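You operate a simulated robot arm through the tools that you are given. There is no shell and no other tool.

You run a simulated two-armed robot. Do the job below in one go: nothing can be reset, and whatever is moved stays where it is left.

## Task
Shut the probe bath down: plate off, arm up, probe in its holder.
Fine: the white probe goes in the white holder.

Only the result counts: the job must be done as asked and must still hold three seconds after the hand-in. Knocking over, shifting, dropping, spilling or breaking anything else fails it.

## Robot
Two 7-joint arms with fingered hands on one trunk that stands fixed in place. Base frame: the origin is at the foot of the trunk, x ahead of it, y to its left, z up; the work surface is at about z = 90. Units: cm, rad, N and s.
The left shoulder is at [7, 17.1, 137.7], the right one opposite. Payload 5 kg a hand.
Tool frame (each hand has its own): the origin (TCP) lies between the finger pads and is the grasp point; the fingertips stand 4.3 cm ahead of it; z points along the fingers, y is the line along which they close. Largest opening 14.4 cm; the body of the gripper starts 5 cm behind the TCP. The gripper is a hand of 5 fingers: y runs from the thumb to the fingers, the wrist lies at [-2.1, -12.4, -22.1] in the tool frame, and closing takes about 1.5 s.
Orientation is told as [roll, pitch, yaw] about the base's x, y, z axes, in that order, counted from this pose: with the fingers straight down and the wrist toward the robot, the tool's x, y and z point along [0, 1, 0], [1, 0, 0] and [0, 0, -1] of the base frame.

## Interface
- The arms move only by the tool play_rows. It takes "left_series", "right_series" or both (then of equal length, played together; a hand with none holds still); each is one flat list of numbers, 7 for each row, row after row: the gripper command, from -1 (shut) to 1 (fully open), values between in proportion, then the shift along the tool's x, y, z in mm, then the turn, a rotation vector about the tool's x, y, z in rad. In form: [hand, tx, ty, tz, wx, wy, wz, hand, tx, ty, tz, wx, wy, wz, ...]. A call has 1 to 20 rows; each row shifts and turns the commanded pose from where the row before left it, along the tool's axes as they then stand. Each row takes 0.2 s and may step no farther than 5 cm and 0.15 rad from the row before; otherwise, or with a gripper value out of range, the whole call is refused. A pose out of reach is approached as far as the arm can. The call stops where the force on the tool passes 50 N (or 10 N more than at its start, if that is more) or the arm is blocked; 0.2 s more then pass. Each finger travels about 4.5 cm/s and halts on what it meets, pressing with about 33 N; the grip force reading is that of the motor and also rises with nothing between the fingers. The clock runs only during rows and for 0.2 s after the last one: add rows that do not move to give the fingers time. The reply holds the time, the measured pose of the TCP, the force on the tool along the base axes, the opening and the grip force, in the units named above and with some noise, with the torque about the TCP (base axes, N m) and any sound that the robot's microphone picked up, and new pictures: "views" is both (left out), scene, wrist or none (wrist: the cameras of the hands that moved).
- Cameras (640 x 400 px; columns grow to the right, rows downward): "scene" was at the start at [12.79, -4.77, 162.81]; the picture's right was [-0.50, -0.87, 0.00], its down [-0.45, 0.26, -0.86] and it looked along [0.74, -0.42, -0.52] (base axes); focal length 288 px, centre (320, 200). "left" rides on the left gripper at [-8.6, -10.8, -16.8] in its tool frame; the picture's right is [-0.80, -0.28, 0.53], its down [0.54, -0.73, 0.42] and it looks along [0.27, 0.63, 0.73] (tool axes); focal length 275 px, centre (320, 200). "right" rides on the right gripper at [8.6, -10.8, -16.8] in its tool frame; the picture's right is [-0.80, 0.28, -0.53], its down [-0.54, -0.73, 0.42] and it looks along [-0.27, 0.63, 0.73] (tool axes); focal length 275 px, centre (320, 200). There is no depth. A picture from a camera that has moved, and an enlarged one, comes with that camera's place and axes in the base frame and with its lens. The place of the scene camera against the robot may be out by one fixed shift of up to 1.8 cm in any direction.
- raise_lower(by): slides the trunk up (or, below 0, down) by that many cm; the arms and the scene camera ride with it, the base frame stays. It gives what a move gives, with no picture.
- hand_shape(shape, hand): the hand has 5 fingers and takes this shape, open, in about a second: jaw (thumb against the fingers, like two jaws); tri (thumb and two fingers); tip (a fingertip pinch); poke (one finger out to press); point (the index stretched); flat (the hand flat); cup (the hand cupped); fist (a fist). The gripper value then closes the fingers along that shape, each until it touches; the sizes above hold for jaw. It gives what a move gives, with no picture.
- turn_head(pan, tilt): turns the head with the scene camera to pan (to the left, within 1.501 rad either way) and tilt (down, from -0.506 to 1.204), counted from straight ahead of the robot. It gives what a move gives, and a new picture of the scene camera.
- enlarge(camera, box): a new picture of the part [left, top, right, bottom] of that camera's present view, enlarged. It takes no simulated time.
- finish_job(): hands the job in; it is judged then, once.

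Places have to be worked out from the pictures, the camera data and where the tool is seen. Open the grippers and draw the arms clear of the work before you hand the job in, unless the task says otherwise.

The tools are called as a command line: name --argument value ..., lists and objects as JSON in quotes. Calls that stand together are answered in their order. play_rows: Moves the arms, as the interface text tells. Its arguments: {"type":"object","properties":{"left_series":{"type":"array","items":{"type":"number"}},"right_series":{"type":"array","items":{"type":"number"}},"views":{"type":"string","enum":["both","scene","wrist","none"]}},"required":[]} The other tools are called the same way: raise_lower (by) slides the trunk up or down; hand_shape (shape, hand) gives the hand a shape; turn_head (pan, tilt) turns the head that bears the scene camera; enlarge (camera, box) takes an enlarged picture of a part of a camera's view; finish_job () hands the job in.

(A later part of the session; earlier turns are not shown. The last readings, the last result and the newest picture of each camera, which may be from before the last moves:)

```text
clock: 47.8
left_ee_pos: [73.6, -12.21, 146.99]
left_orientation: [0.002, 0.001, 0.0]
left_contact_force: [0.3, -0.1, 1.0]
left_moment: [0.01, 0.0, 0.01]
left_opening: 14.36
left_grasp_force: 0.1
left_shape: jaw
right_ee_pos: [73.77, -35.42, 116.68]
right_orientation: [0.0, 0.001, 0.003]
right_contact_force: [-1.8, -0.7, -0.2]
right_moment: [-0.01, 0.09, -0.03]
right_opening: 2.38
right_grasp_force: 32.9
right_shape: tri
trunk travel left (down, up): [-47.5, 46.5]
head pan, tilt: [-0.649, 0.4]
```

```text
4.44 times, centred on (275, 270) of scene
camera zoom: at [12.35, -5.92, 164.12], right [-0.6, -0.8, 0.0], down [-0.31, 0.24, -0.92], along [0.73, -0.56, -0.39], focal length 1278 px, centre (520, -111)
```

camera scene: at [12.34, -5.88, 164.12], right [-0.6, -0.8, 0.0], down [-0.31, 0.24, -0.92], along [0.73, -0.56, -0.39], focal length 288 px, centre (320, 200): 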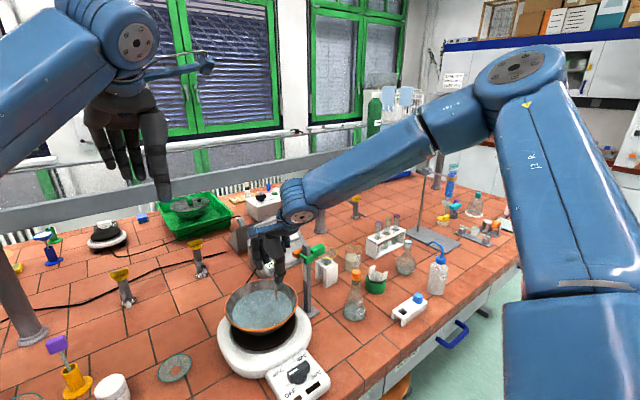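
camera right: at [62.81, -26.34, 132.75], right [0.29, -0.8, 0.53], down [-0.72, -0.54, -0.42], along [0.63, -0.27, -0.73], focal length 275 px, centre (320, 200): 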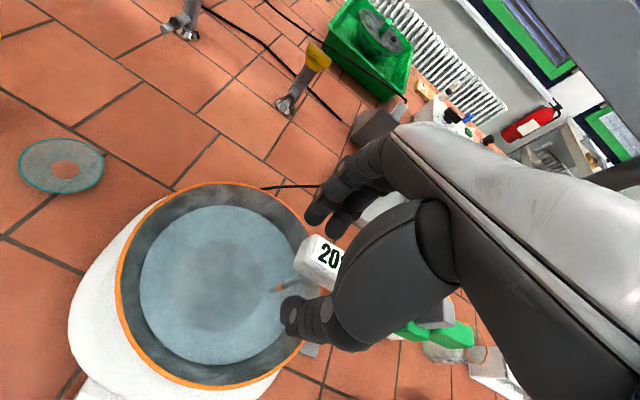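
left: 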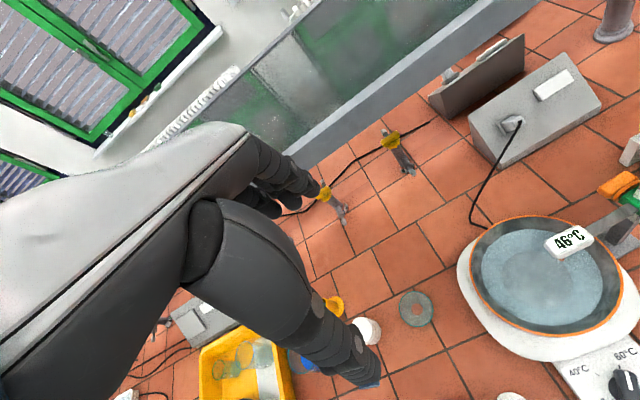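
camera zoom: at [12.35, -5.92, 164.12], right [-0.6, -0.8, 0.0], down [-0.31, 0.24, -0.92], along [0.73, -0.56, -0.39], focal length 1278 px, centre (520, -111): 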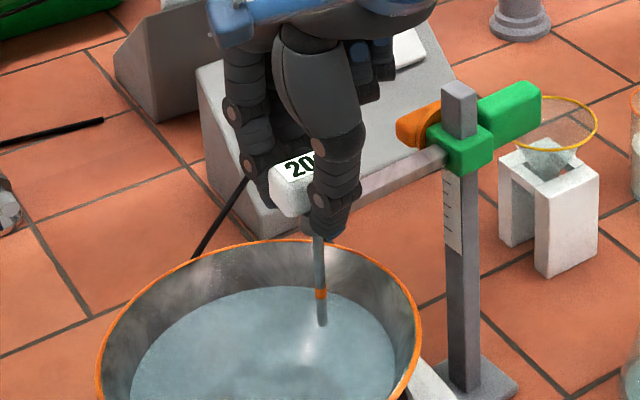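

The probe comes up freely (head fixed in the hand view, arm unmoved). I keep lifting straight up to draw the stem completely out of the collar.

play_rows --right_series '[-0.85, 0, 0, -8, 0, 0, 0, -0.85, 0, 0, -8, 0, 0, 0, -0.85, 0, 0, -8, 0, 0, 0, -0.85, 0, 0, -8, 0, 0, 0, -0.85, 0, 0, -8, 0, 0, 0, -0.85, 0, 0, -10, 0, 0, 0, -0.85, 0, 0, -10, 0, 0, 0, -0.85, 0, 0, -10, 0, 0, 0, -0.85, 0, 0, 0, 0, 0, 0]' --views "both"

enlarge --camera "right" --box '[210, 160, 380, 330]'

enlarge --camera "scene" --box '[230, 205, 330, 305]'

```text
clock: 49.8
left_ee_pos: [73.71, -12.12, 147.06]
left_orientation: [0.001, -0.002, -0.001]
left_contact_force: [-0.1, -0.9, -0.6]
left_moment: [0.02, -0.01, -0.02]
left_opening: 14.37
left_grasp_force: 0.1
left_shape: jaw
right_ee_pos: [73.82, -35.42, 123.52]
right_orientation: [0.001, 0.001, 0.001]
right_contact_force: [-1.7, -0.3, 0.0]
right_moment: [0.01, 0.19, 0.02]
right_opening: 2.4
right_grasp_force: 32.5
right_shape: tri
trunk travel left (down, up): [-47.5, 46.5]
head pan, tilt: [-0.649, 0.4]
camera scene: at [12.35, -5.92, 164.12], right [-0.6, -0.8, 0.0], down [-0.31, 0.24, -0.92], along [0.73, -0.56, -0.39], focal length 288 px, centre (320, 200)
camera right: at [62.8, -26.92, 140.36], right [0.29, -0.8, 0.53], down [-0.72, -0.54, -0.42], along [0.63, -0.27, -0.73], focal length 275 px, centre (320, 200)
```

scene: 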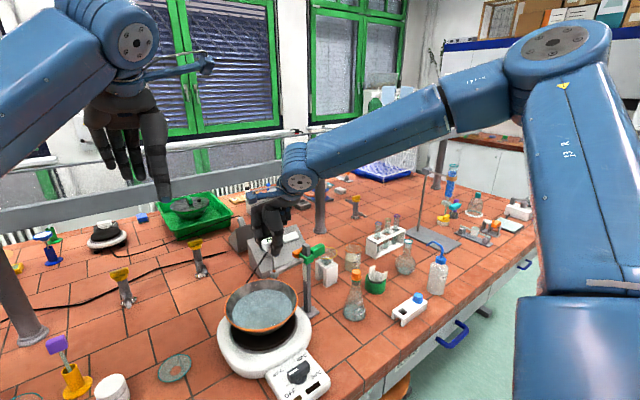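
right: 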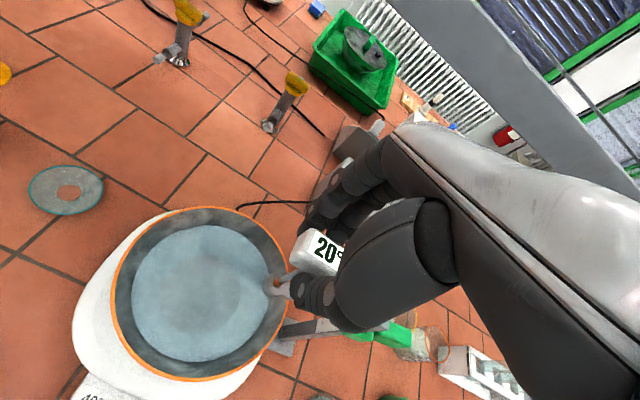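

```text
2.35 times, centred on (295, 245) of right
camera zoom: at [62.8, -26.92, 140.36], right [0.29, -0.8, 0.53], down [-0.72, -0.54, -0.42], along [0.63, -0.27, -0.73], focal length 648 px, centre (379, 94)
```

zoom: 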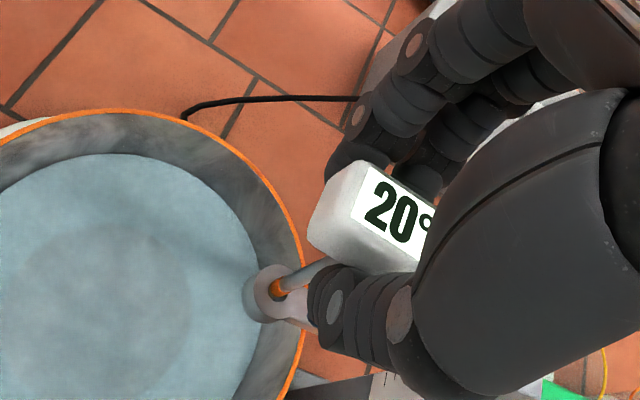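

```text
4.00 times, centred on (280, 255) of scene
camera zoom: at [12.35, -5.92, 164.12], right [-0.6, -0.8, 0.0], down [-0.31, 0.24, -0.92], along [0.73, -0.56, -0.39], focal length 1150 px, centre (480, -20)
```

zoom: 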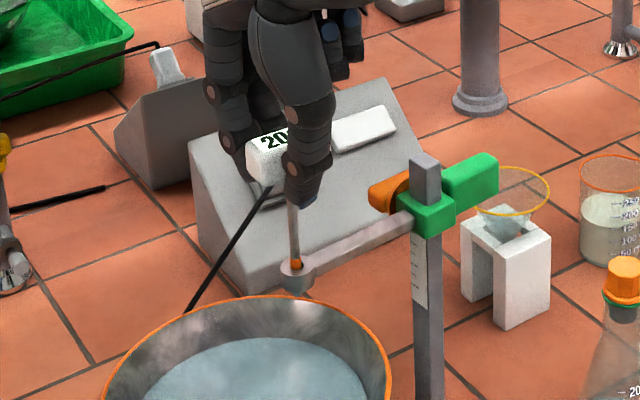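

The collar ring is now visible with the orange band just leaving it. I lift another 5 cm so the tip clears it fully.

play_rows --right_series '[-0.85, 0, 0, -10, 0, 0, 0, -0.85, 0, 0, -10, 0, 0, 0, -0.85, 0, 0, -10, 0, 0, 0, -0.85, 0, 0, -10, 0, 0, 0, -0.85, 0, 0, -15, 0, 0, 0, -0.85, 0, 0, 0, 0, 0, 0]' --views "both"

enlarge --camera "right" --box '[210, 160, 380, 330]'

enlarge --camera "scene" --box '[230, 185, 330, 285]'

```text
clock: 51.1
left_ee_pos: [73.65, -12.16, 147.03]
left_orientation: [0.0, 0.003, 0.0]
left_contact_force: [-0.9, -0.7, -0.5]
left_moment: [0.02, 0.02, 0.02]
left_opening: 14.37
left_grasp_force: 0.2
left_shape: jaw
right_ee_pos: [73.9, -35.37, 129.06]
right_orientation: [0.0, 0.002, 0.003]
right_contact_force: [-0.2, -0.4, -1.0]
right_moment: [-0.02, 0.01, 0.01]
right_opening: 2.42
right_grasp_force: 33.1
right_shape: tri
trunk travel left (down, up): [-47.5, 46.5]
head pan, tilt: [-0.649, 0.4]
camera scene: at [12.39, -5.92, 164.11], right [-0.6, -0.8, 0.0], down [-0.31, 0.24, -0.92], along [0.73, -0.56, -0.39], focal length 288 px, centre (320, 200)
camera right: at [62.86, -26.9, 145.81], right [0.29, -0.8, 0.53], down [-0.72, -0.54, -0.42], along [0.63, -0.27, -0.73], focal length 275 px, centre (320, 200)
```

scene: 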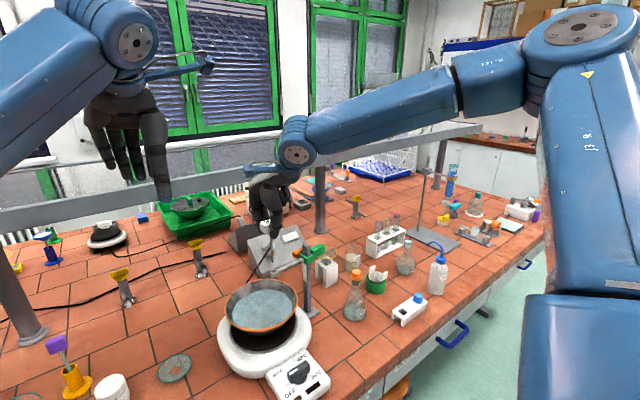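
right: 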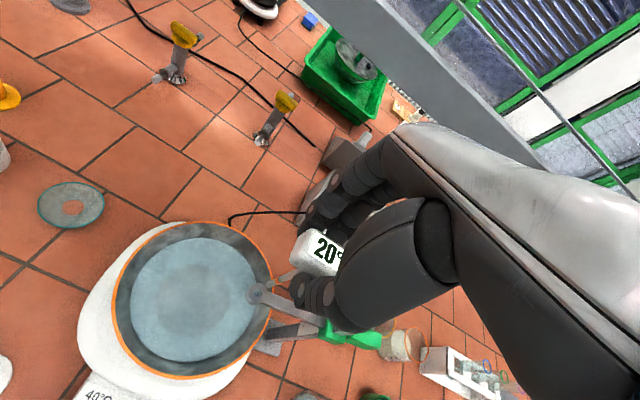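

```text
2.35 times, centred on (295, 245) of right
camera zoom: at [62.86, -26.9, 145.81], right [0.29, -0.8, 0.53], down [-0.72, -0.54, -0.42], along [0.63, -0.27, -0.73], focal length 648 px, centre (379, 94)
```

zoom: 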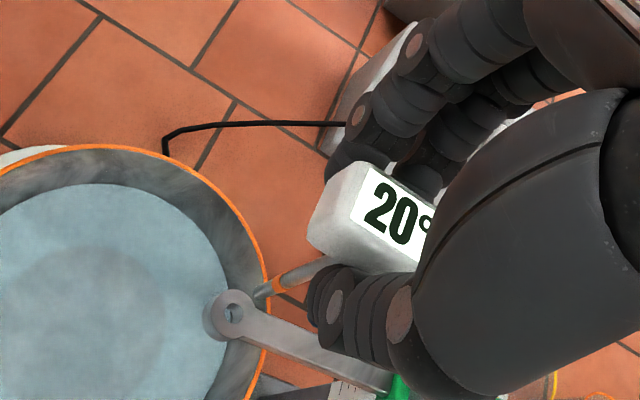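

```text
4.00 times, centred on (280, 235) of scene
camera zoom: at [12.39, -5.92, 164.11], right [-0.6, -0.8, 0.0], down [-0.31, 0.24, -0.92], along [0.73, -0.56, -0.39], focal length 1150 px, centre (480, 60)
```

zoom: 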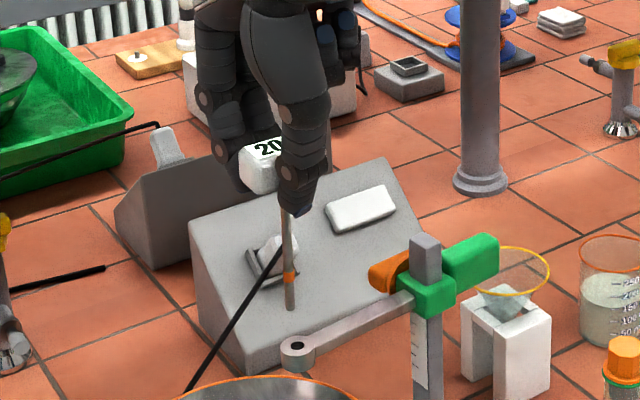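

The probe is free: stem about 10 cm long, hanging vertically at roughly tool (−0.5, 0.2), tip ≈ 13.9 cm below the TCP. Before carrying it to the white holder at about (55.7, −14.7), I move the idle left arm 25 cm to its own side to keep clear, and point the head at the holder.

play_rows --left_series '[1, 42, 0, 0, 0, 0, 0, 1, 42, 0, 0, 0, 0, 0, 1, 42, 0, 0, 0, 0, 0, 1, 42, 0, 0, 0, 0, 0, 1, 42, 0, 0, 0, 0, 0, 1, 42, 0, 0, 0, 0, 0, 1, 0, 0, 0, 0, 0, 0]' --views "none"

turn_head --pan -0.3 --tilt 0.75

enlarge --camera "scene" --box '[220, 180, 380, 320]'

```text
clock: 52.8
left_ee_pos: [73.76, 13.06, 147.06]
left_orientation: [0.002, 0.001, -0.002]
left_contact_force: [0.4, -0.2, 0.1]
left_moment: [0.01, 0.03, 0.01]
left_opening: 14.38
left_grasp_force: 0.0
left_shape: jaw
right_ee_pos: [73.95, -35.51, 128.98]
right_orientation: [0.002, 0.001, 0.001]
right_contact_force: [0.2, -0.1, -0.1]
right_moment: [0.02, 0.01, 0.02]
right_opening: 2.43
right_grasp_force: 32.5
right_shape: tri
trunk travel left (down, up): [-47.5, 46.5]
head pan, tilt: [-0.649, 0.4]
```

```text
clock: 53.6
left_ee_pos: [73.72, 13.01, 146.98]
left_orientation: [0.0, -0.001, 0.0]
left_contact_force: [0.9, 0.6, 0.0]
left_moment: [-0.01, 0.01, -0.04]
left_opening: 14.37
left_grasp_force: 0.1
left_shape: jaw
right_ee_pos: [73.82, -35.4, 129.15]
right_orientation: [0.0, 0.002, 0.002]
right_contact_force: [0.3, 0.6, -0.2]
right_moment: [0.02, -0.01, -0.01]
right_opening: 2.44
right_grasp_force: 33.0
right_shape: tri
trunk travel left (down, up): [-47.5, 46.5]
head pan, tilt: [-0.3, 0.75]
camera scene: at [12.9, -2.77, 161.01], right [-0.3, -0.95, 0.0], down [-0.65, 0.2, -0.73], along [0.7, -0.22, -0.68], focal length 288 px, centre (320, 200)
```

scene: 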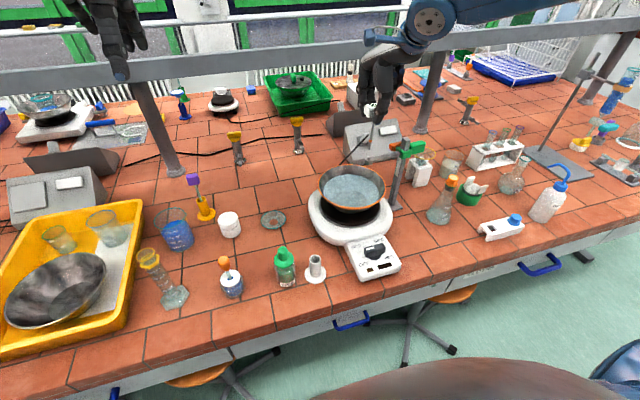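

```text
2.86 times, centred on (300, 250) of scene
camera zoom: at [12.9, -2.77, 161.01], right [-0.3, -0.95, 0.0], down [-0.65, 0.2, -0.73], along [0.7, -0.22, -0.68], focal length 822 px, centre (377, 57)
```

zoom: 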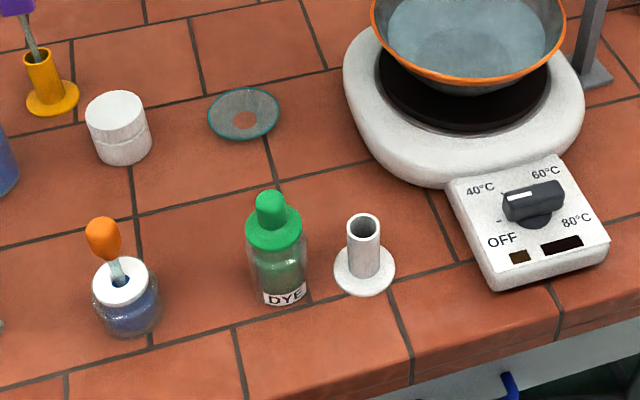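

Both the heating and HOT lamps are now off. I carry the probe at constant height (tip ≈ z 115) over to above the white holder.

play_rows --right_series '[-0.85, 21, -18, 0, 0, 0, 0, -0.85, 21, -18, 0, 0, 0, 0, -0.85, 21, -18, 0, 0, 0, 0, -0.85, 21, -18, 0, 0, 0, 0, -0.85, 21, -18, 0, 0, 0, 0, -0.85, 21, -18, 0, 0, 0, 0, -0.85, 21, -18, 0, 0, 0, 0, -0.85, 21, -18, 0, 0, 0, 0, -0.85, 21, -18, 0, 0, 0, 0, -0.85, 21, -18, 0, 0, 0, 0, -0.85, 0, 0, 0, 0, 0, 0]' --views "both"

enlarge --camera "right" --box '[180, 180, 360, 380]'

enlarge --camera "scene" --box '[240, 160, 380, 300]'

```text
clock: 56.0
left_ee_pos: [73.7, 13.05, 147.01]
left_orientation: [0.0, 0.002, -0.002]
left_contact_force: [0.0, -0.9, -0.2]
left_moment: [-0.01, 0.01, 0.0]
left_opening: 14.39
left_grasp_force: 0.0
left_shape: jaw
right_ee_pos: [55.65, -14.45, 129.18]
right_orientation: [-0.001, 0.001, 0.001]
right_contact_force: [0.0, 0.3, 0.2]
right_moment: [0.01, 0.02, 0.0]
right_opening: 2.41
right_grasp_force: 33.4
right_shape: tri
trunk travel left (down, up): [-47.5, 46.5]
head pan, tilt: [-0.3, 0.75]
camera scene: at [12.92, -2.8, 161.0], right [-0.3, -0.96, 0.0], down [-0.65, 0.2, -0.73], along [0.7, -0.22, -0.68], focal length 288 px, centre (320, 200)
camera right: at [44.69, -6.01, 145.9], right [0.29, -0.8, 0.53], down [-0.73, -0.54, -0.42], along [0.63, -0.27, -0.73], focal length 275 px, centre (320, 200)
```

scene: 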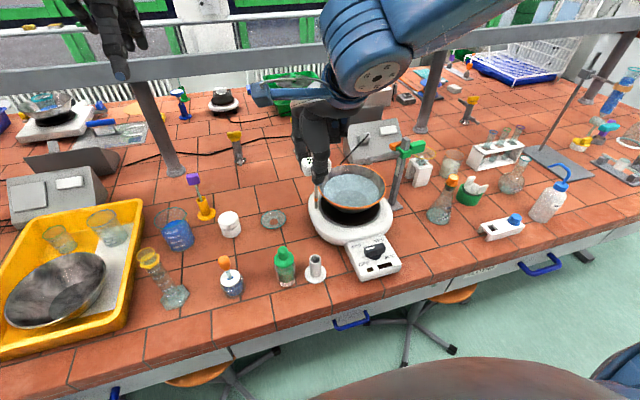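
right: 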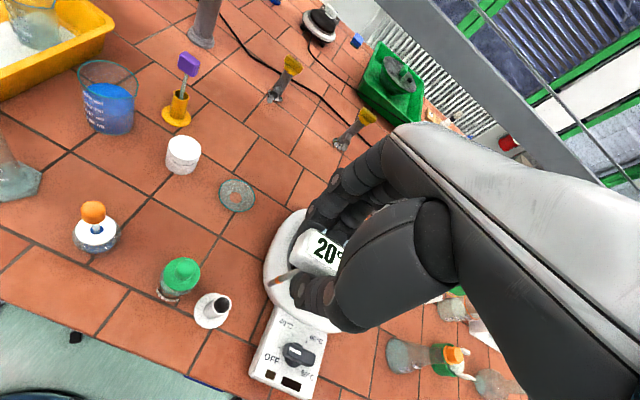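

```text
2.00 times, centred on (270, 280) of right
camera zoom: at [44.69, -6.01, 145.9], right [0.29, -0.8, 0.53], down [-0.73, -0.54, -0.42], along [0.63, -0.27, -0.73], focal length 551 px, centre (420, 40)
```

zoom: 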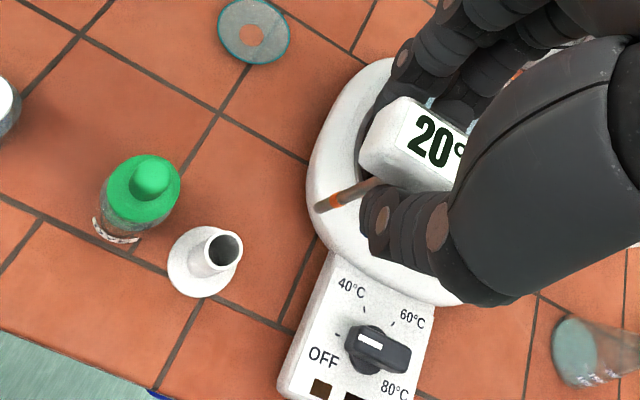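

```text
2.86 times, centred on (310, 230) of scene
camera zoom: at [12.92, -2.8, 161.0], right [-0.3, -0.96, 0.0], down [-0.65, 0.2, -0.73], along [0.7, -0.22, -0.68], focal length 822 px, centre (349, 114)
```

zoom: 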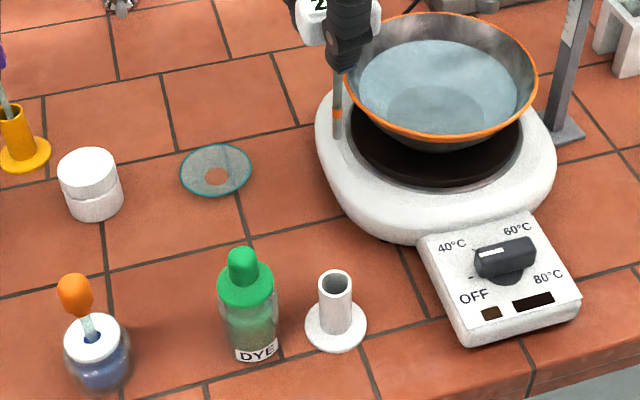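

From this close view the holder is at about (55.95, −14.45) with its rim at z ≈ 97.9, and the stem tip is at about (56.1, −14.95, 116). I shift 5 mm left and 1.5 mm back, then lower until the tip is a few cm above the rim.

play_rows --right_series '[-0.85, 5, -1.5, 0, 0, 0, 0, -0.85, 0, 0, 20, 0, 0, 0, -0.85, 0, 0, 20, 0, 0, 0, -0.85, 0, 0, 20, 0, 0, 0, -0.85, 0, 0, 20, 0, 0, 0, -0.85, 0, 0, 20, 0, 0, 0, -0.85, 0, 0, 20, 0, 0, 0, -0.85, 0, 0, 0, 0, 0, 0]' --views "both"

enlarge --camera "right" --box '[200, 200, 350, 350]'

enlarge --camera "scene" --box '[270, 190, 360, 290]'

```text
clock: 57.8
left_ee_pos: [73.73, 13.14, 147.16]
left_orientation: [-0.001, 0.0, 0.002]
left_contact_force: [0.7, -0.6, 0.7]
left_moment: [0.02, -0.03, -0.01]
left_opening: 14.36
left_grasp_force: 0.1
left_shape: jaw
right_ee_pos: [55.72, -13.93, 116.99]
right_orientation: [-0.001, -0.003, 0.002]
right_contact_force: [-0.1, 0.1, -0.5]
right_moment: [0.02, 0.0, -0.04]
right_opening: 2.43
right_grasp_force: 33.2
right_shape: tri
trunk travel left (down, up): [-47.5, 46.5]
head pan, tilt: [-0.3, 0.75]
camera scene: at [12.85, -2.73, 161.01], right [-0.3, -0.96, 0.0], down [-0.65, 0.2, -0.73], along [0.7, -0.22, -0.68], focal length 288 px, centre (320, 200)
camera right: at [44.61, -5.47, 133.78], right [0.29, -0.8, 0.53], down [-0.72, -0.54, -0.42], along [0.63, -0.27, -0.73], focal length 275 px, centre (320, 200)
```

scene: 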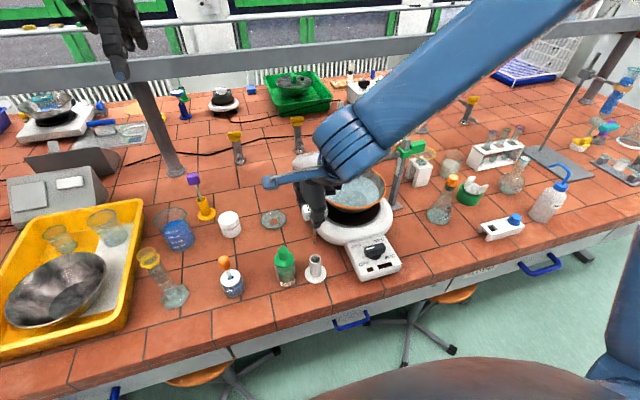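
right: 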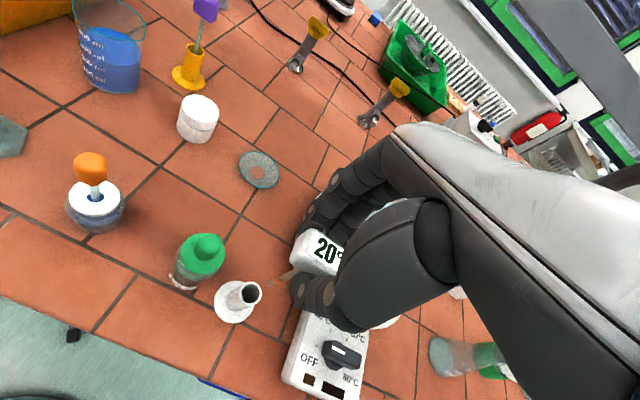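

```text
2.67 times, centred on (275, 275) of right
camera zoom: at [44.61, -5.47, 133.78], right [0.29, -0.8, 0.53], down [-0.72, -0.54, -0.42], along [0.63, -0.27, -0.73], focal length 734 px, centre (440, 0)
```

zoom: 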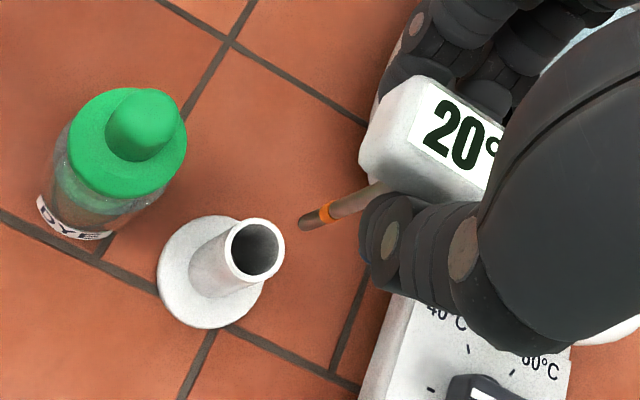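

```text
4.00 times, centred on (315, 240) of scene
camera zoom: at [12.85, -2.73, 161.01], right [-0.3, -0.96, 0.0], down [-0.65, 0.2, -0.73], along [0.7, -0.22, -0.68], focal length 1150 px, centre (340, 40)
```

zoom: 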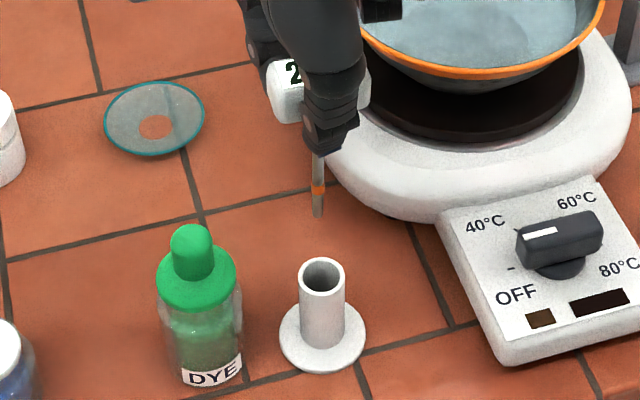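

The tip is about 6 cm above the rim and roughly centred over it in both views. I lower 3.5 cm more and refine the alignment.

play_rows --right_series '[-0.85, 0, 0, 12, 0, 0, 0, -0.85, 0, 0, 12, 0, 0, 0, -0.85, 0, 0, 11, 0, 0, 0, -0.85, 0, 0, 0, 0, 0, 0]' --views "none"

enlarge --camera "right" --box '[230, 220, 340, 330]'

enlarge --camera "scene" --box '[285, 225, 345, 285]'

```text
clock: 58.8
left_ee_pos: [73.74, 13.03, 147.08]
left_orientation: [0.0, 0.002, 0.0]
left_contact_force: [-0.2, -0.5, -0.3]
left_moment: [0.01, -0.03, 0.0]
left_opening: 14.37
left_grasp_force: 0.1
left_shape: jaw
right_ee_pos: [55.65, -13.88, 113.6]
right_orientation: [0.0, 0.002, 0.003]
right_contact_force: [0.7, 1.3, -0.3]
right_moment: [0.04, 0.01, 0.0]
right_opening: 2.41
right_grasp_force: 32.5
right_shape: tri
trunk travel left (down, up): [-47.5, 46.5]
head pan, tilt: [-0.3, 0.75]
```

```text
3.64 times, centred on (285, 275) of right
camera zoom: at [44.64, -5.41, 130.26], right [0.29, -0.8, 0.53], down [-0.73, -0.54, -0.42], along [0.63, -0.27, -0.73], focal length 1001 px, centre (447, -73)
```

zoom: 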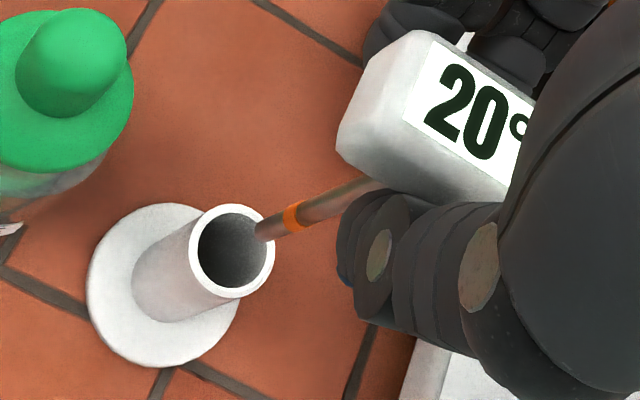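

```text
6.67 times, centred on (315, 255) of scene
camera zoom: at [12.9, -2.74, 161.01], right [-0.3, -0.96, 0.0], down [-0.65, 0.2, -0.73], along [0.7, -0.22, -0.68], focal length 1917 px, centre (353, -167)
```

zoom: 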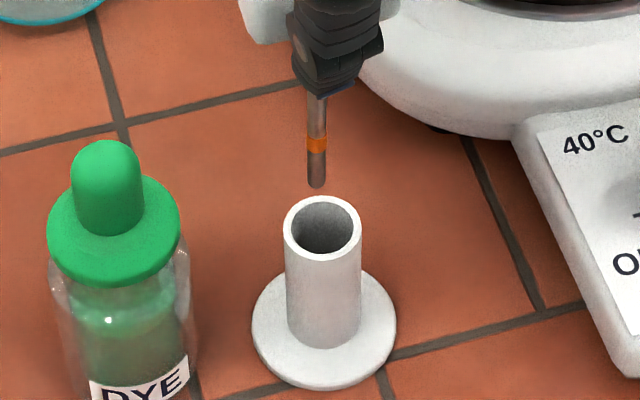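

The tip is about 2.5–3 cm above the rim; combining both views it is slightly too near (≈3 mm) and too far left (≈2 mm). I correct that and lower 2 cm.

play_rows --right_series '[-0.85, -2, 2.5, 0, 0, 0, 0, -0.85, 0, 0, 10, 0, 0, 0, -0.85, 0, 0, 10, 0, 0, 0, -0.85, 0, 0, 0, 0, 0, 0]' --views "none"

enlarge --camera "right" --box '[230, 220, 340, 330]'

enlarge --camera "scene" --box '[285, 225, 345, 285]'

```text
clock: 59.8
left_ee_pos: [73.69, 13.09, 147.04]
left_orientation: [-0.001, 0.0, -0.001]
left_contact_force: [-0.1, 0.2, -0.2]
left_moment: [-0.01, 0.0, 0.01]
left_opening: 14.35
left_grasp_force: 0.0
left_shape: jaw
right_ee_pos: [55.78, -14.09, 111.57]
right_orientation: [0.0, 0.002, 0.001]
right_contact_force: [0.0, -0.7, -0.4]
right_moment: [-0.04, -0.04, 0.01]
right_opening: 2.4
right_grasp_force: 33.3
right_shape: tri
trunk travel left (down, up): [-47.5, 46.5]
head pan, tilt: [-0.3, 0.75]
```

```text
3.64 times, centred on (285, 275) of right
camera zoom: at [44.79, -5.61, 128.33], right [0.29, -0.8, 0.53], down [-0.72, -0.54, -0.42], along [0.63, -0.27, -0.73], focal length 1001 px, centre (447, -73)
```

zoom: 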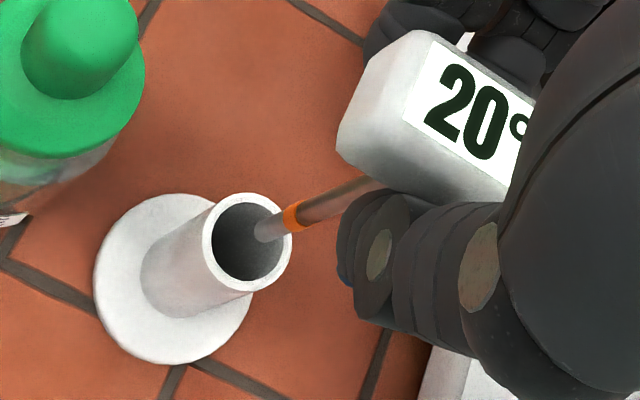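

```text
6.67 times, centred on (315, 255) of scene
camera zoom: at [12.86, -2.74, 161.01], right [-0.3, -0.96, 0.0], down [-0.65, 0.2, -0.73], along [0.7, -0.22, -0.68], focal length 1917 px, centre (353, -167)
```

zoom: 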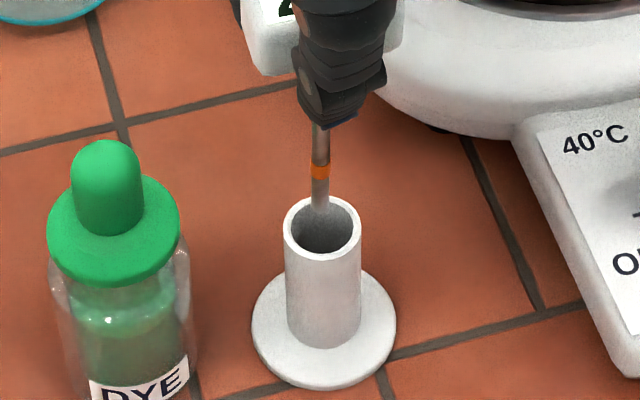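

The tip is now about 1.1 cm above the rim and centred in both views. I lower it into the bore in small steps and check forces.

play_rows --right_series '[-0.85, 0, 0, 8, 0, 0, 0, -0.85, 0, 0, 8, 0, 0, 0, -0.85, 0, 0, 8, 0, 0, 0, -0.85, 0, 0, 0, 0, 0, 0]' --views "none"

enlarge --camera "right" --box '[230, 220, 340, 330]'

enlarge --camera "scene" --box '[285, 225, 345, 285]'

```text
clock: 60.8
left_ee_pos: [73.77, 13.18, 147.02]
left_orientation: [0.0, 0.0, -0.001]
left_contact_force: [0.4, -0.2, 0.3]
left_moment: [0.01, 0.0, 0.0]
left_opening: 14.38
left_grasp_force: 0.0
left_shape: jaw
right_ee_pos: [55.84, -14.06, 109.18]
right_orientation: [-0.001, 0.002, 0.002]
right_contact_force: [-0.4, -0.9, -0.5]
right_moment: [-0.03, -0.02, 0.01]
right_opening: 2.43
right_grasp_force: 33.0
right_shape: tri
trunk travel left (down, up): [-47.5, 46.5]
head pan, tilt: [-0.3, 0.75]
```

```text
3.64 times, centred on (285, 275) of right
camera zoom: at [44.88, -5.62, 125.92], right [0.29, -0.8, 0.53], down [-0.72, -0.54, -0.42], along [0.63, -0.27, -0.73], focal length 1001 px, centre (447, -73)
```

zoom: 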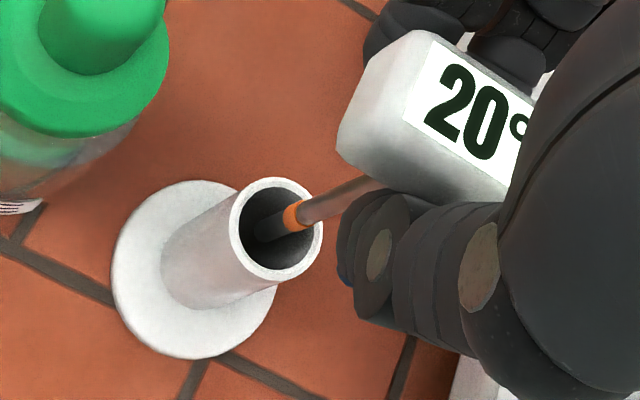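

```text
6.67 times, centred on (315, 255) of scene
camera zoom: at [12.9, -2.73, 161.01], right [-0.3, -0.96, 0.0], down [-0.65, 0.2, -0.73], along [0.7, -0.22, -0.68], focal length 1917 px, centre (353, -167)
```

zoom: 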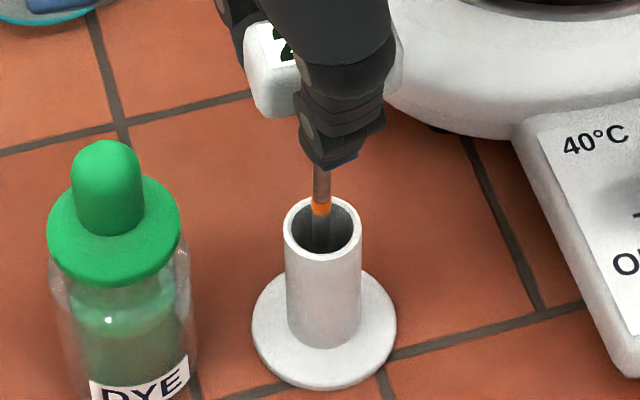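

The tip is inside the bore with no side force. I continue lowering in steps, watching for the bottom.

play_rows --right_series '[-0.85, 0, 0, 8, 0, 0, 0, -0.85, 0, 0, 8, 0, 0, 0, -0.85, 0, 0, 8, 0, 0, 0, -0.85, 0, 0, 0, 0, 0, 0]' --views "none"

play_rows --right_series '[-0.85, 0, 0, 6, 0, 0, 0, -0.85, 0, 0, 6, 0, 0, 0, -0.85, 0, 0, 0, 0, 0, 0]' --views "none"

enlarge --camera "right" --box '[230, 220, 340, 330]'

enlarge --camera "scene" --box '[285, 225, 345, 285]'

```text
clock: 61.8
left_ee_pos: [73.73, 13.03, 147.07]
left_orientation: [-0.001, -0.001, 0.001]
left_contact_force: [-0.8, 0.2, 0.4]
left_moment: [0.04, 0.0, -0.03]
left_opening: 14.39
left_grasp_force: 0.0
left_shape: jaw
right_ee_pos: [55.79, -14.08, 106.86]
right_orientation: [0.001, 0.001, 0.002]
right_contact_force: [0.1, -1.0, -0.4]
right_moment: [0.0, 0.0, -0.03]
right_opening: 2.4
right_grasp_force: 32.6
right_shape: tri
trunk travel left (down, up): [-47.5, 46.5]
head pan, tilt: [-0.3, 0.75]
```

```text
clock: 62.6
left_ee_pos: [73.71, 13.03, 147.18]
left_orientation: [-0.001, -0.001, -0.001]
left_contact_force: [-0.3, 0.2, -0.2]
left_moment: [0.0, -0.02, -0.01]
left_opening: 14.35
left_grasp_force: 0.0
left_shape: jaw
right_ee_pos: [55.8, -14.07, 105.6]
right_orientation: [0.0, 0.001, 0.003]
right_contact_force: [0.3, 0.4, -0.7]
right_moment: [0.02, 0.01, 0.02]
right_opening: 2.4
right_grasp_force: 33.1
right_shape: tri
trunk travel left (down, up): [-47.5, 46.5]
head pan, tilt: [-0.3, 0.75]
```

```text
3.64 times, centred on (285, 275) of right
camera zoom: at [44.8, -5.62, 122.33], right [0.29, -0.8, 0.53], down [-0.72, -0.54, -0.42], along [0.63, -0.27, -0.73], focal length 1001 px, centre (447, -73)
```

zoom: 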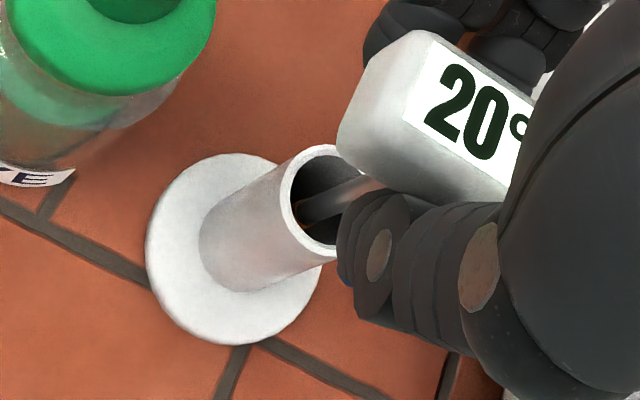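

```text
6.67 times, centred on (315, 255) of scene
camera zoom: at [12.87, -2.73, 161.01], right [-0.3, -0.96, 0.0], down [-0.65, 0.2, -0.73], along [0.7, -0.22, -0.68], focal length 1917 px, centre (353, -167)
```

zoom: 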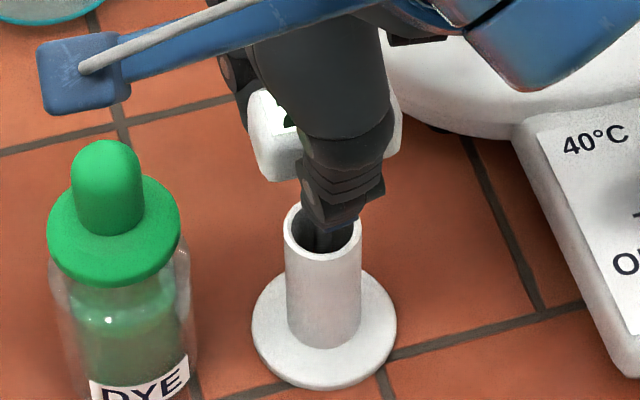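

The stem is deep in the bore, forces still near zero; the tip should be about 1 cm from the bottom. I lower in 3 mm steps until I feel it.

play_rows --right_series '[-0.85, 0, 0, 3, 0, 0, 0, -0.85, 0, 0, 3, 0, 0, 0, -0.85, 0, 0, 0, 0, 0, 0]' --views "none"

play_rows --right_series '[-0.85, 0, 0, 2, 0, 0, 0, -0.85, 0, 0, 2, 0, 0, 0, -0.85, 0, 0, 0, 0, 0, 0]' --views "none"

enlarge --camera "scene" --box '[275, 215, 345, 285]'

```text
clock: 63.4
left_ee_pos: [73.78, 13.03, 147.1]
left_orientation: [0.001, 0.0, 0.001]
left_contact_force: [0.3, 0.4, 0.3]
left_moment: [-0.01, 0.01, 0.05]
left_opening: 14.37
left_grasp_force: 0.1
left_shape: jaw
right_ee_pos: [55.84, -14.11, 105.01]
right_orientation: [0.001, 0.002, 0.001]
right_contact_force: [0.2, 0.2, 0.4]
right_moment: [0.01, -0.01, -0.01]
right_opening: 2.43
right_grasp_force: 32.8
right_shape: tri
trunk travel left (down, up): [-47.5, 46.5]
head pan, tilt: [-0.3, 0.75]
```

```text
clock: 64.2
left_ee_pos: [73.73, 13.1, 147.06]
left_orientation: [-0.001, 0.002, 0.0]
left_contact_force: [0.7, 0.0, 0.7]
left_moment: [0.0, -0.03, -0.02]
left_opening: 14.37
left_grasp_force: 0.0
left_shape: jaw
right_ee_pos: [55.78, -14.14, 104.55]
right_orientation: [0.0, 0.002, 0.002]
right_contact_force: [-0.2, -0.5, 0.1]
right_moment: [0.01, -0.03, 0.01]
right_opening: 2.4
right_grasp_force: 33.0
right_shape: tri
trunk travel left (down, up): [-47.5, 46.5]
head pan, tilt: [-0.3, 0.75]
```

```text
5.71 times, centred on (310, 250) of scene
camera zoom: at [12.89, -2.73, 161.01], right [-0.3, -0.96, 0.0], down [-0.65, 0.2, -0.73], along [0.7, -0.22, -0.68], focal length 1643 px, centre (377, -86)
```

zoom: 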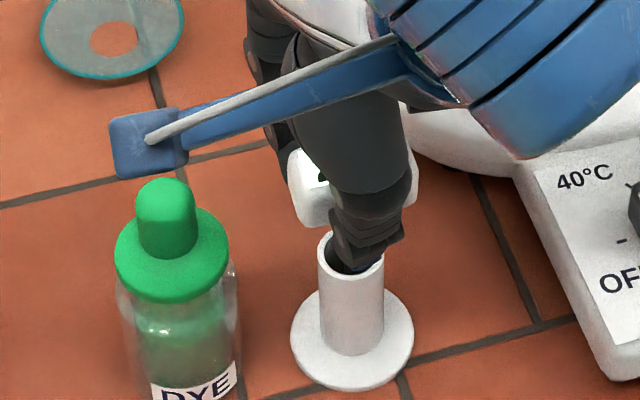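

No contact yet at TCP z = 104.55; I keep lowering in 2 mm steps.

play_rows --right_series '[-0.85, 0, 0, 2, 0, 0, 0, -0.85, 0, 0, 2, 0, 0, 0, -0.85, 0, 0, 0, 0, 0, 0]' --views "none"

play_rows --right_series '[-0.85, 0, 0, 2, 0, 0, 0, -0.85, 0, 0, 2, 0, 0, 0, -0.85, 0, 0, 0, 0, 0, 0]' --views "none"

enlarge --camera "right" --box '[230, 220, 340, 330]'

enlarge --camera "scene" --box '[275, 215, 345, 285]'

```text
clock: 65.0
left_ee_pos: [73.72, 13.07, 146.99]
left_orientation: [0.0, 0.0, 0.0]
left_contact_force: [-0.4, 0.5, 0.8]
left_moment: [-0.03, -0.01, 0.01]
left_opening: 14.38
left_grasp_force: 0.0
left_shape: jaw
right_ee_pos: [55.79, -14.07, 104.15]
right_orientation: [-0.002, 0.001, 0.003]
right_contact_force: [0.3, 0.0, 0.8]
right_moment: [0.02, -0.01, 0.0]
right_opening: 2.42
right_grasp_force: 33.2
right_shape: tri
trunk travel left (down, up): [-47.5, 46.5]
head pan, tilt: [-0.3, 0.75]
```

```text
clock: 65.8
left_ee_pos: [73.66, 13.1, 147.18]
left_orientation: [-0.001, 0.0, 0.0]
left_contact_force: [0.5, -0.3, -0.6]
left_moment: [0.01, 0.01, -0.02]
left_opening: 14.37
left_grasp_force: 0.1
left_shape: jaw
right_ee_pos: [55.76, -14.14, 103.87]
right_orientation: [-0.001, 0.001, 0.003]
right_contact_force: [-0.8, -1.0, 8.6]
right_moment: [-0.04, 0.08, -0.04]
right_opening: 2.49
right_grasp_force: 32.9
right_shape: tri
trunk travel left (down, up): [-47.5, 46.5]
head pan, tilt: [-0.3, 0.75]
```

```text
3.64 times, centred on (285, 275) of right
camera zoom: at [44.81, -5.59, 120.58], right [0.29, -0.8, 0.53], down [-0.72, -0.54, -0.42], along [0.63, -0.27, -0.73], focal length 1001 px, centre (447, -73)
```

zoom: 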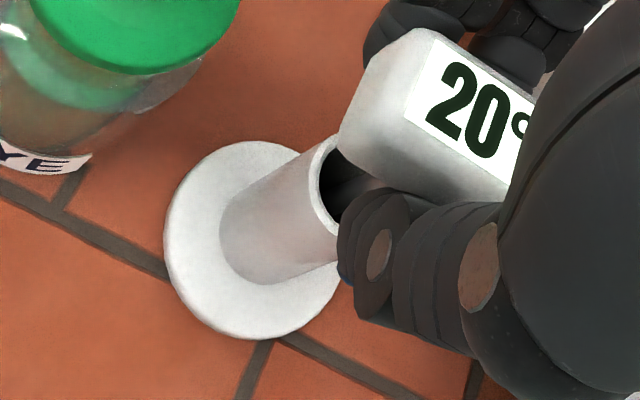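

```text
5.71 times, centred on (310, 250) of scene
camera zoom: at [12.83, -2.72, 161.02], right [-0.3, -0.96, 0.0], down [-0.65, 0.2, -0.73], along [0.7, -0.22, -0.68], focal length 1643 px, centre (377, -86)
```

zoom: 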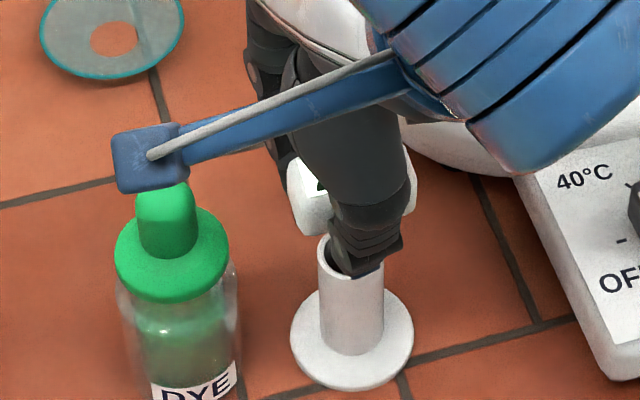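

Contact of 8.6 N at z = 103.87 matches the tip reaching the holder's bottom. I ease up 1 mm and release the grip gradually.

play_rows --right_series '[-0.85, 0, 0, -1, 0, 0, 0, -0.85, 0, 0, 0, 0, 0, 0, -0.66, 0, 0, 0, 0, 0, 0, -0.62, 0, 0, 0, 0, 0, 0, -0.58, 0, 0, 0, 0, 0, 0, -0.52, 0, 0, 0, 0, 0, 0, -0.45, 0, 0, 0, 0, 0, 0, -0.45, 0, 0, 0, 0, 0, 0]' --views "both"

enlarge --camera "right" --box '[230, 200, 360, 330]'

enlarge --camera "scene" --box '[275, 215, 345, 285]'

```text
clock: 67.6
left_ee_pos: [73.79, 13.06, 147.03]
left_orientation: [0.0, -0.001, 0.0]
left_contact_force: [0.4, -0.1, 0.1]
left_moment: [-0.01, 0.03, 0.03]
left_opening: 14.38
left_grasp_force: 0.0
left_shape: jaw
right_ee_pos: [55.79, -14.01, 103.88]
right_orientation: [0.001, 0.002, 0.002]
right_contact_force: [0.7, -0.4, 0.2]
right_moment: [0.0, 0.03, 0.01]
right_opening: 3.91
right_grasp_force: 0.2
right_shape: tri
trunk travel left (down, up): [-47.5, 46.5]
head pan, tilt: [-0.3, 0.75]
camera scene: at [12.89, -2.74, 161.01], right [-0.3, -0.96, 0.0], down [-0.65, 0.2, -0.73], along [0.7, -0.22, -0.68], focal length 288 px, centre (320, 200)
camera right: at [44.84, -5.61, 120.64], right [0.29, -0.8, 0.53], down [-0.72, -0.54, -0.42], along [0.63, -0.27, -0.73], focal length 275 px, centre (320, 200)
```

scene: 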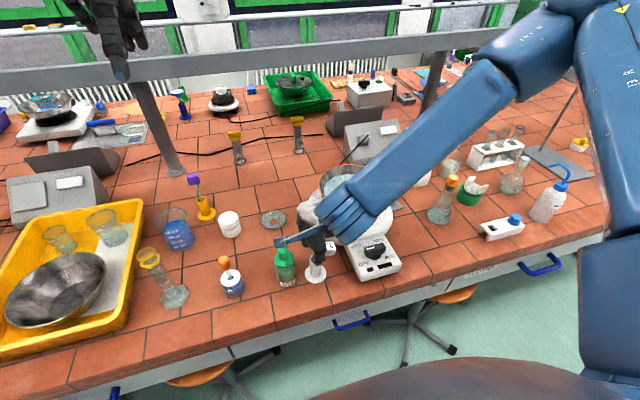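
right: 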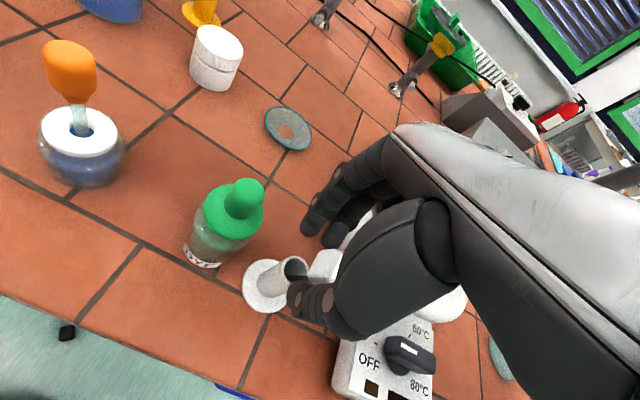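

```text
3.08 times, centred on (295, 265) of right
camera zoom: at [44.84, -5.61, 120.64], right [0.29, -0.8, 0.53], down [-0.72, -0.54, -0.42], along [0.63, -0.27, -0.73], focal length 847 px, centre (397, 0)
```

zoom: 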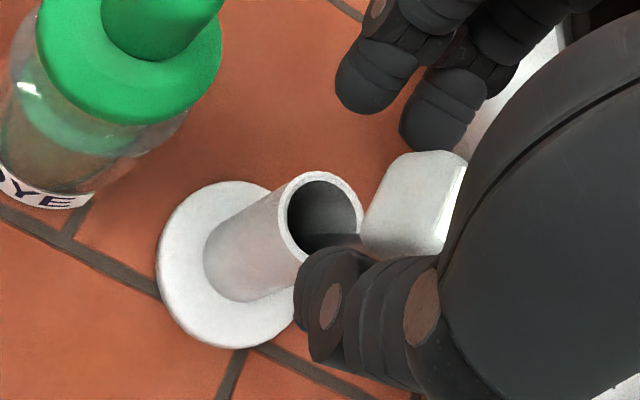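

```text
5.71 times, centred on (310, 250) of scene
camera zoom: at [12.89, -2.74, 161.01], right [-0.3, -0.96, 0.0], down [-0.65, 0.2, -0.73], along [0.7, -0.22, -0.68], focal length 1643 px, centre (377, -86)
```

zoom: 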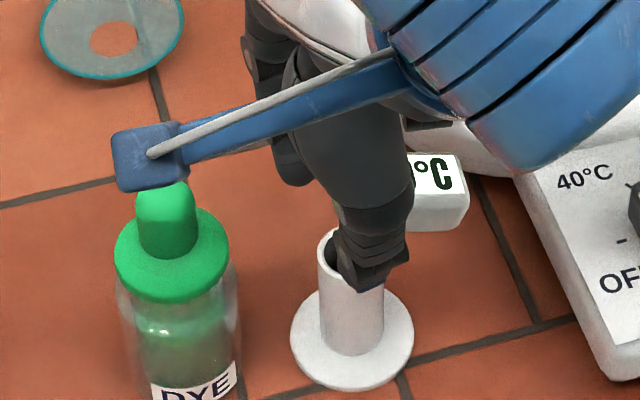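

The probe stands in the white holder, leaning against the rim like the purple one does in its own holder; the holder's base is flat. I open the fingers wider and withdraw straight up slowly.

play_rows --right_series '[-0.3, 0, 0, 0, 0, 0, 0, -0.1, 0, 0, 0, 0, 0, 0, 0.0, 0, 0, 0, 0, 0, 0, 0.0, 0, 0, 0, 0, 0, 0]' --views "none"

enlarge --camera "right" --box '[230, 180, 380, 330]'

enlarge --camera "scene" --box '[270, 205, 360, 295]'

```text
clock: 68.6
left_ee_pos: [73.73, 13.05, 147.11]
left_orientation: [0.001, 0.0, 0.001]
left_contact_force: [0.4, -0.3, -0.2]
left_moment: [0.01, -0.02, 0.01]
left_opening: 14.38
left_grasp_force: 0.0
left_shape: jaw
right_ee_pos: [55.88, -14.17, 103.89]
right_orientation: [0.0, 0.001, 0.002]
right_contact_force: [-0.3, 0.1, -0.6]
right_moment: [-0.01, -0.02, -0.04]
right_opening: 7.13
right_grasp_force: 0.0
right_shape: tri
trunk travel left (down, up): [-47.5, 46.5]
head pan, tilt: [-0.3, 0.75]
```

```text
2.67 times, centred on (305, 255) of right
camera zoom: at [44.84, -5.61, 120.64], right [0.29, -0.8, 0.53], down [-0.72, -0.54, -0.42], along [0.63, -0.27, -0.73], focal length 734 px, centre (360, 53)
```

zoom: 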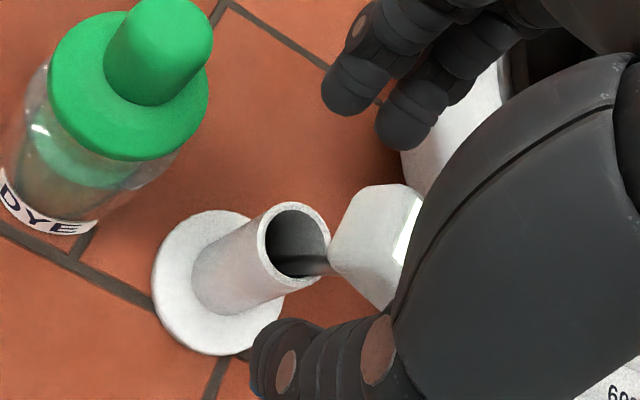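

```text
4.44 times, centred on (315, 250) of scene
camera zoom: at [12.9, -2.74, 161.01], right [-0.3, -0.96, 0.0], down [-0.65, 0.2, -0.73], along [0.7, -0.22, -0.68], focal length 1278 px, centre (342, -22)
```

zoom: 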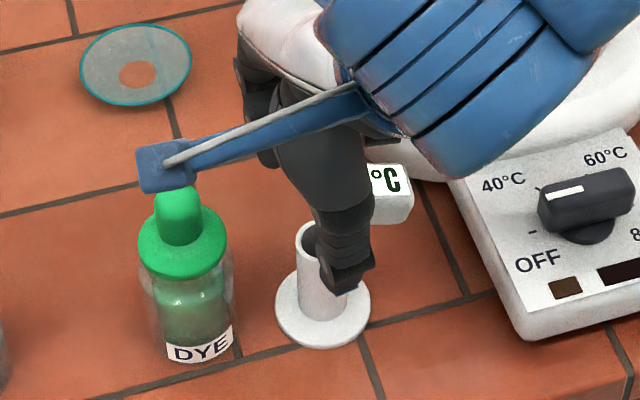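

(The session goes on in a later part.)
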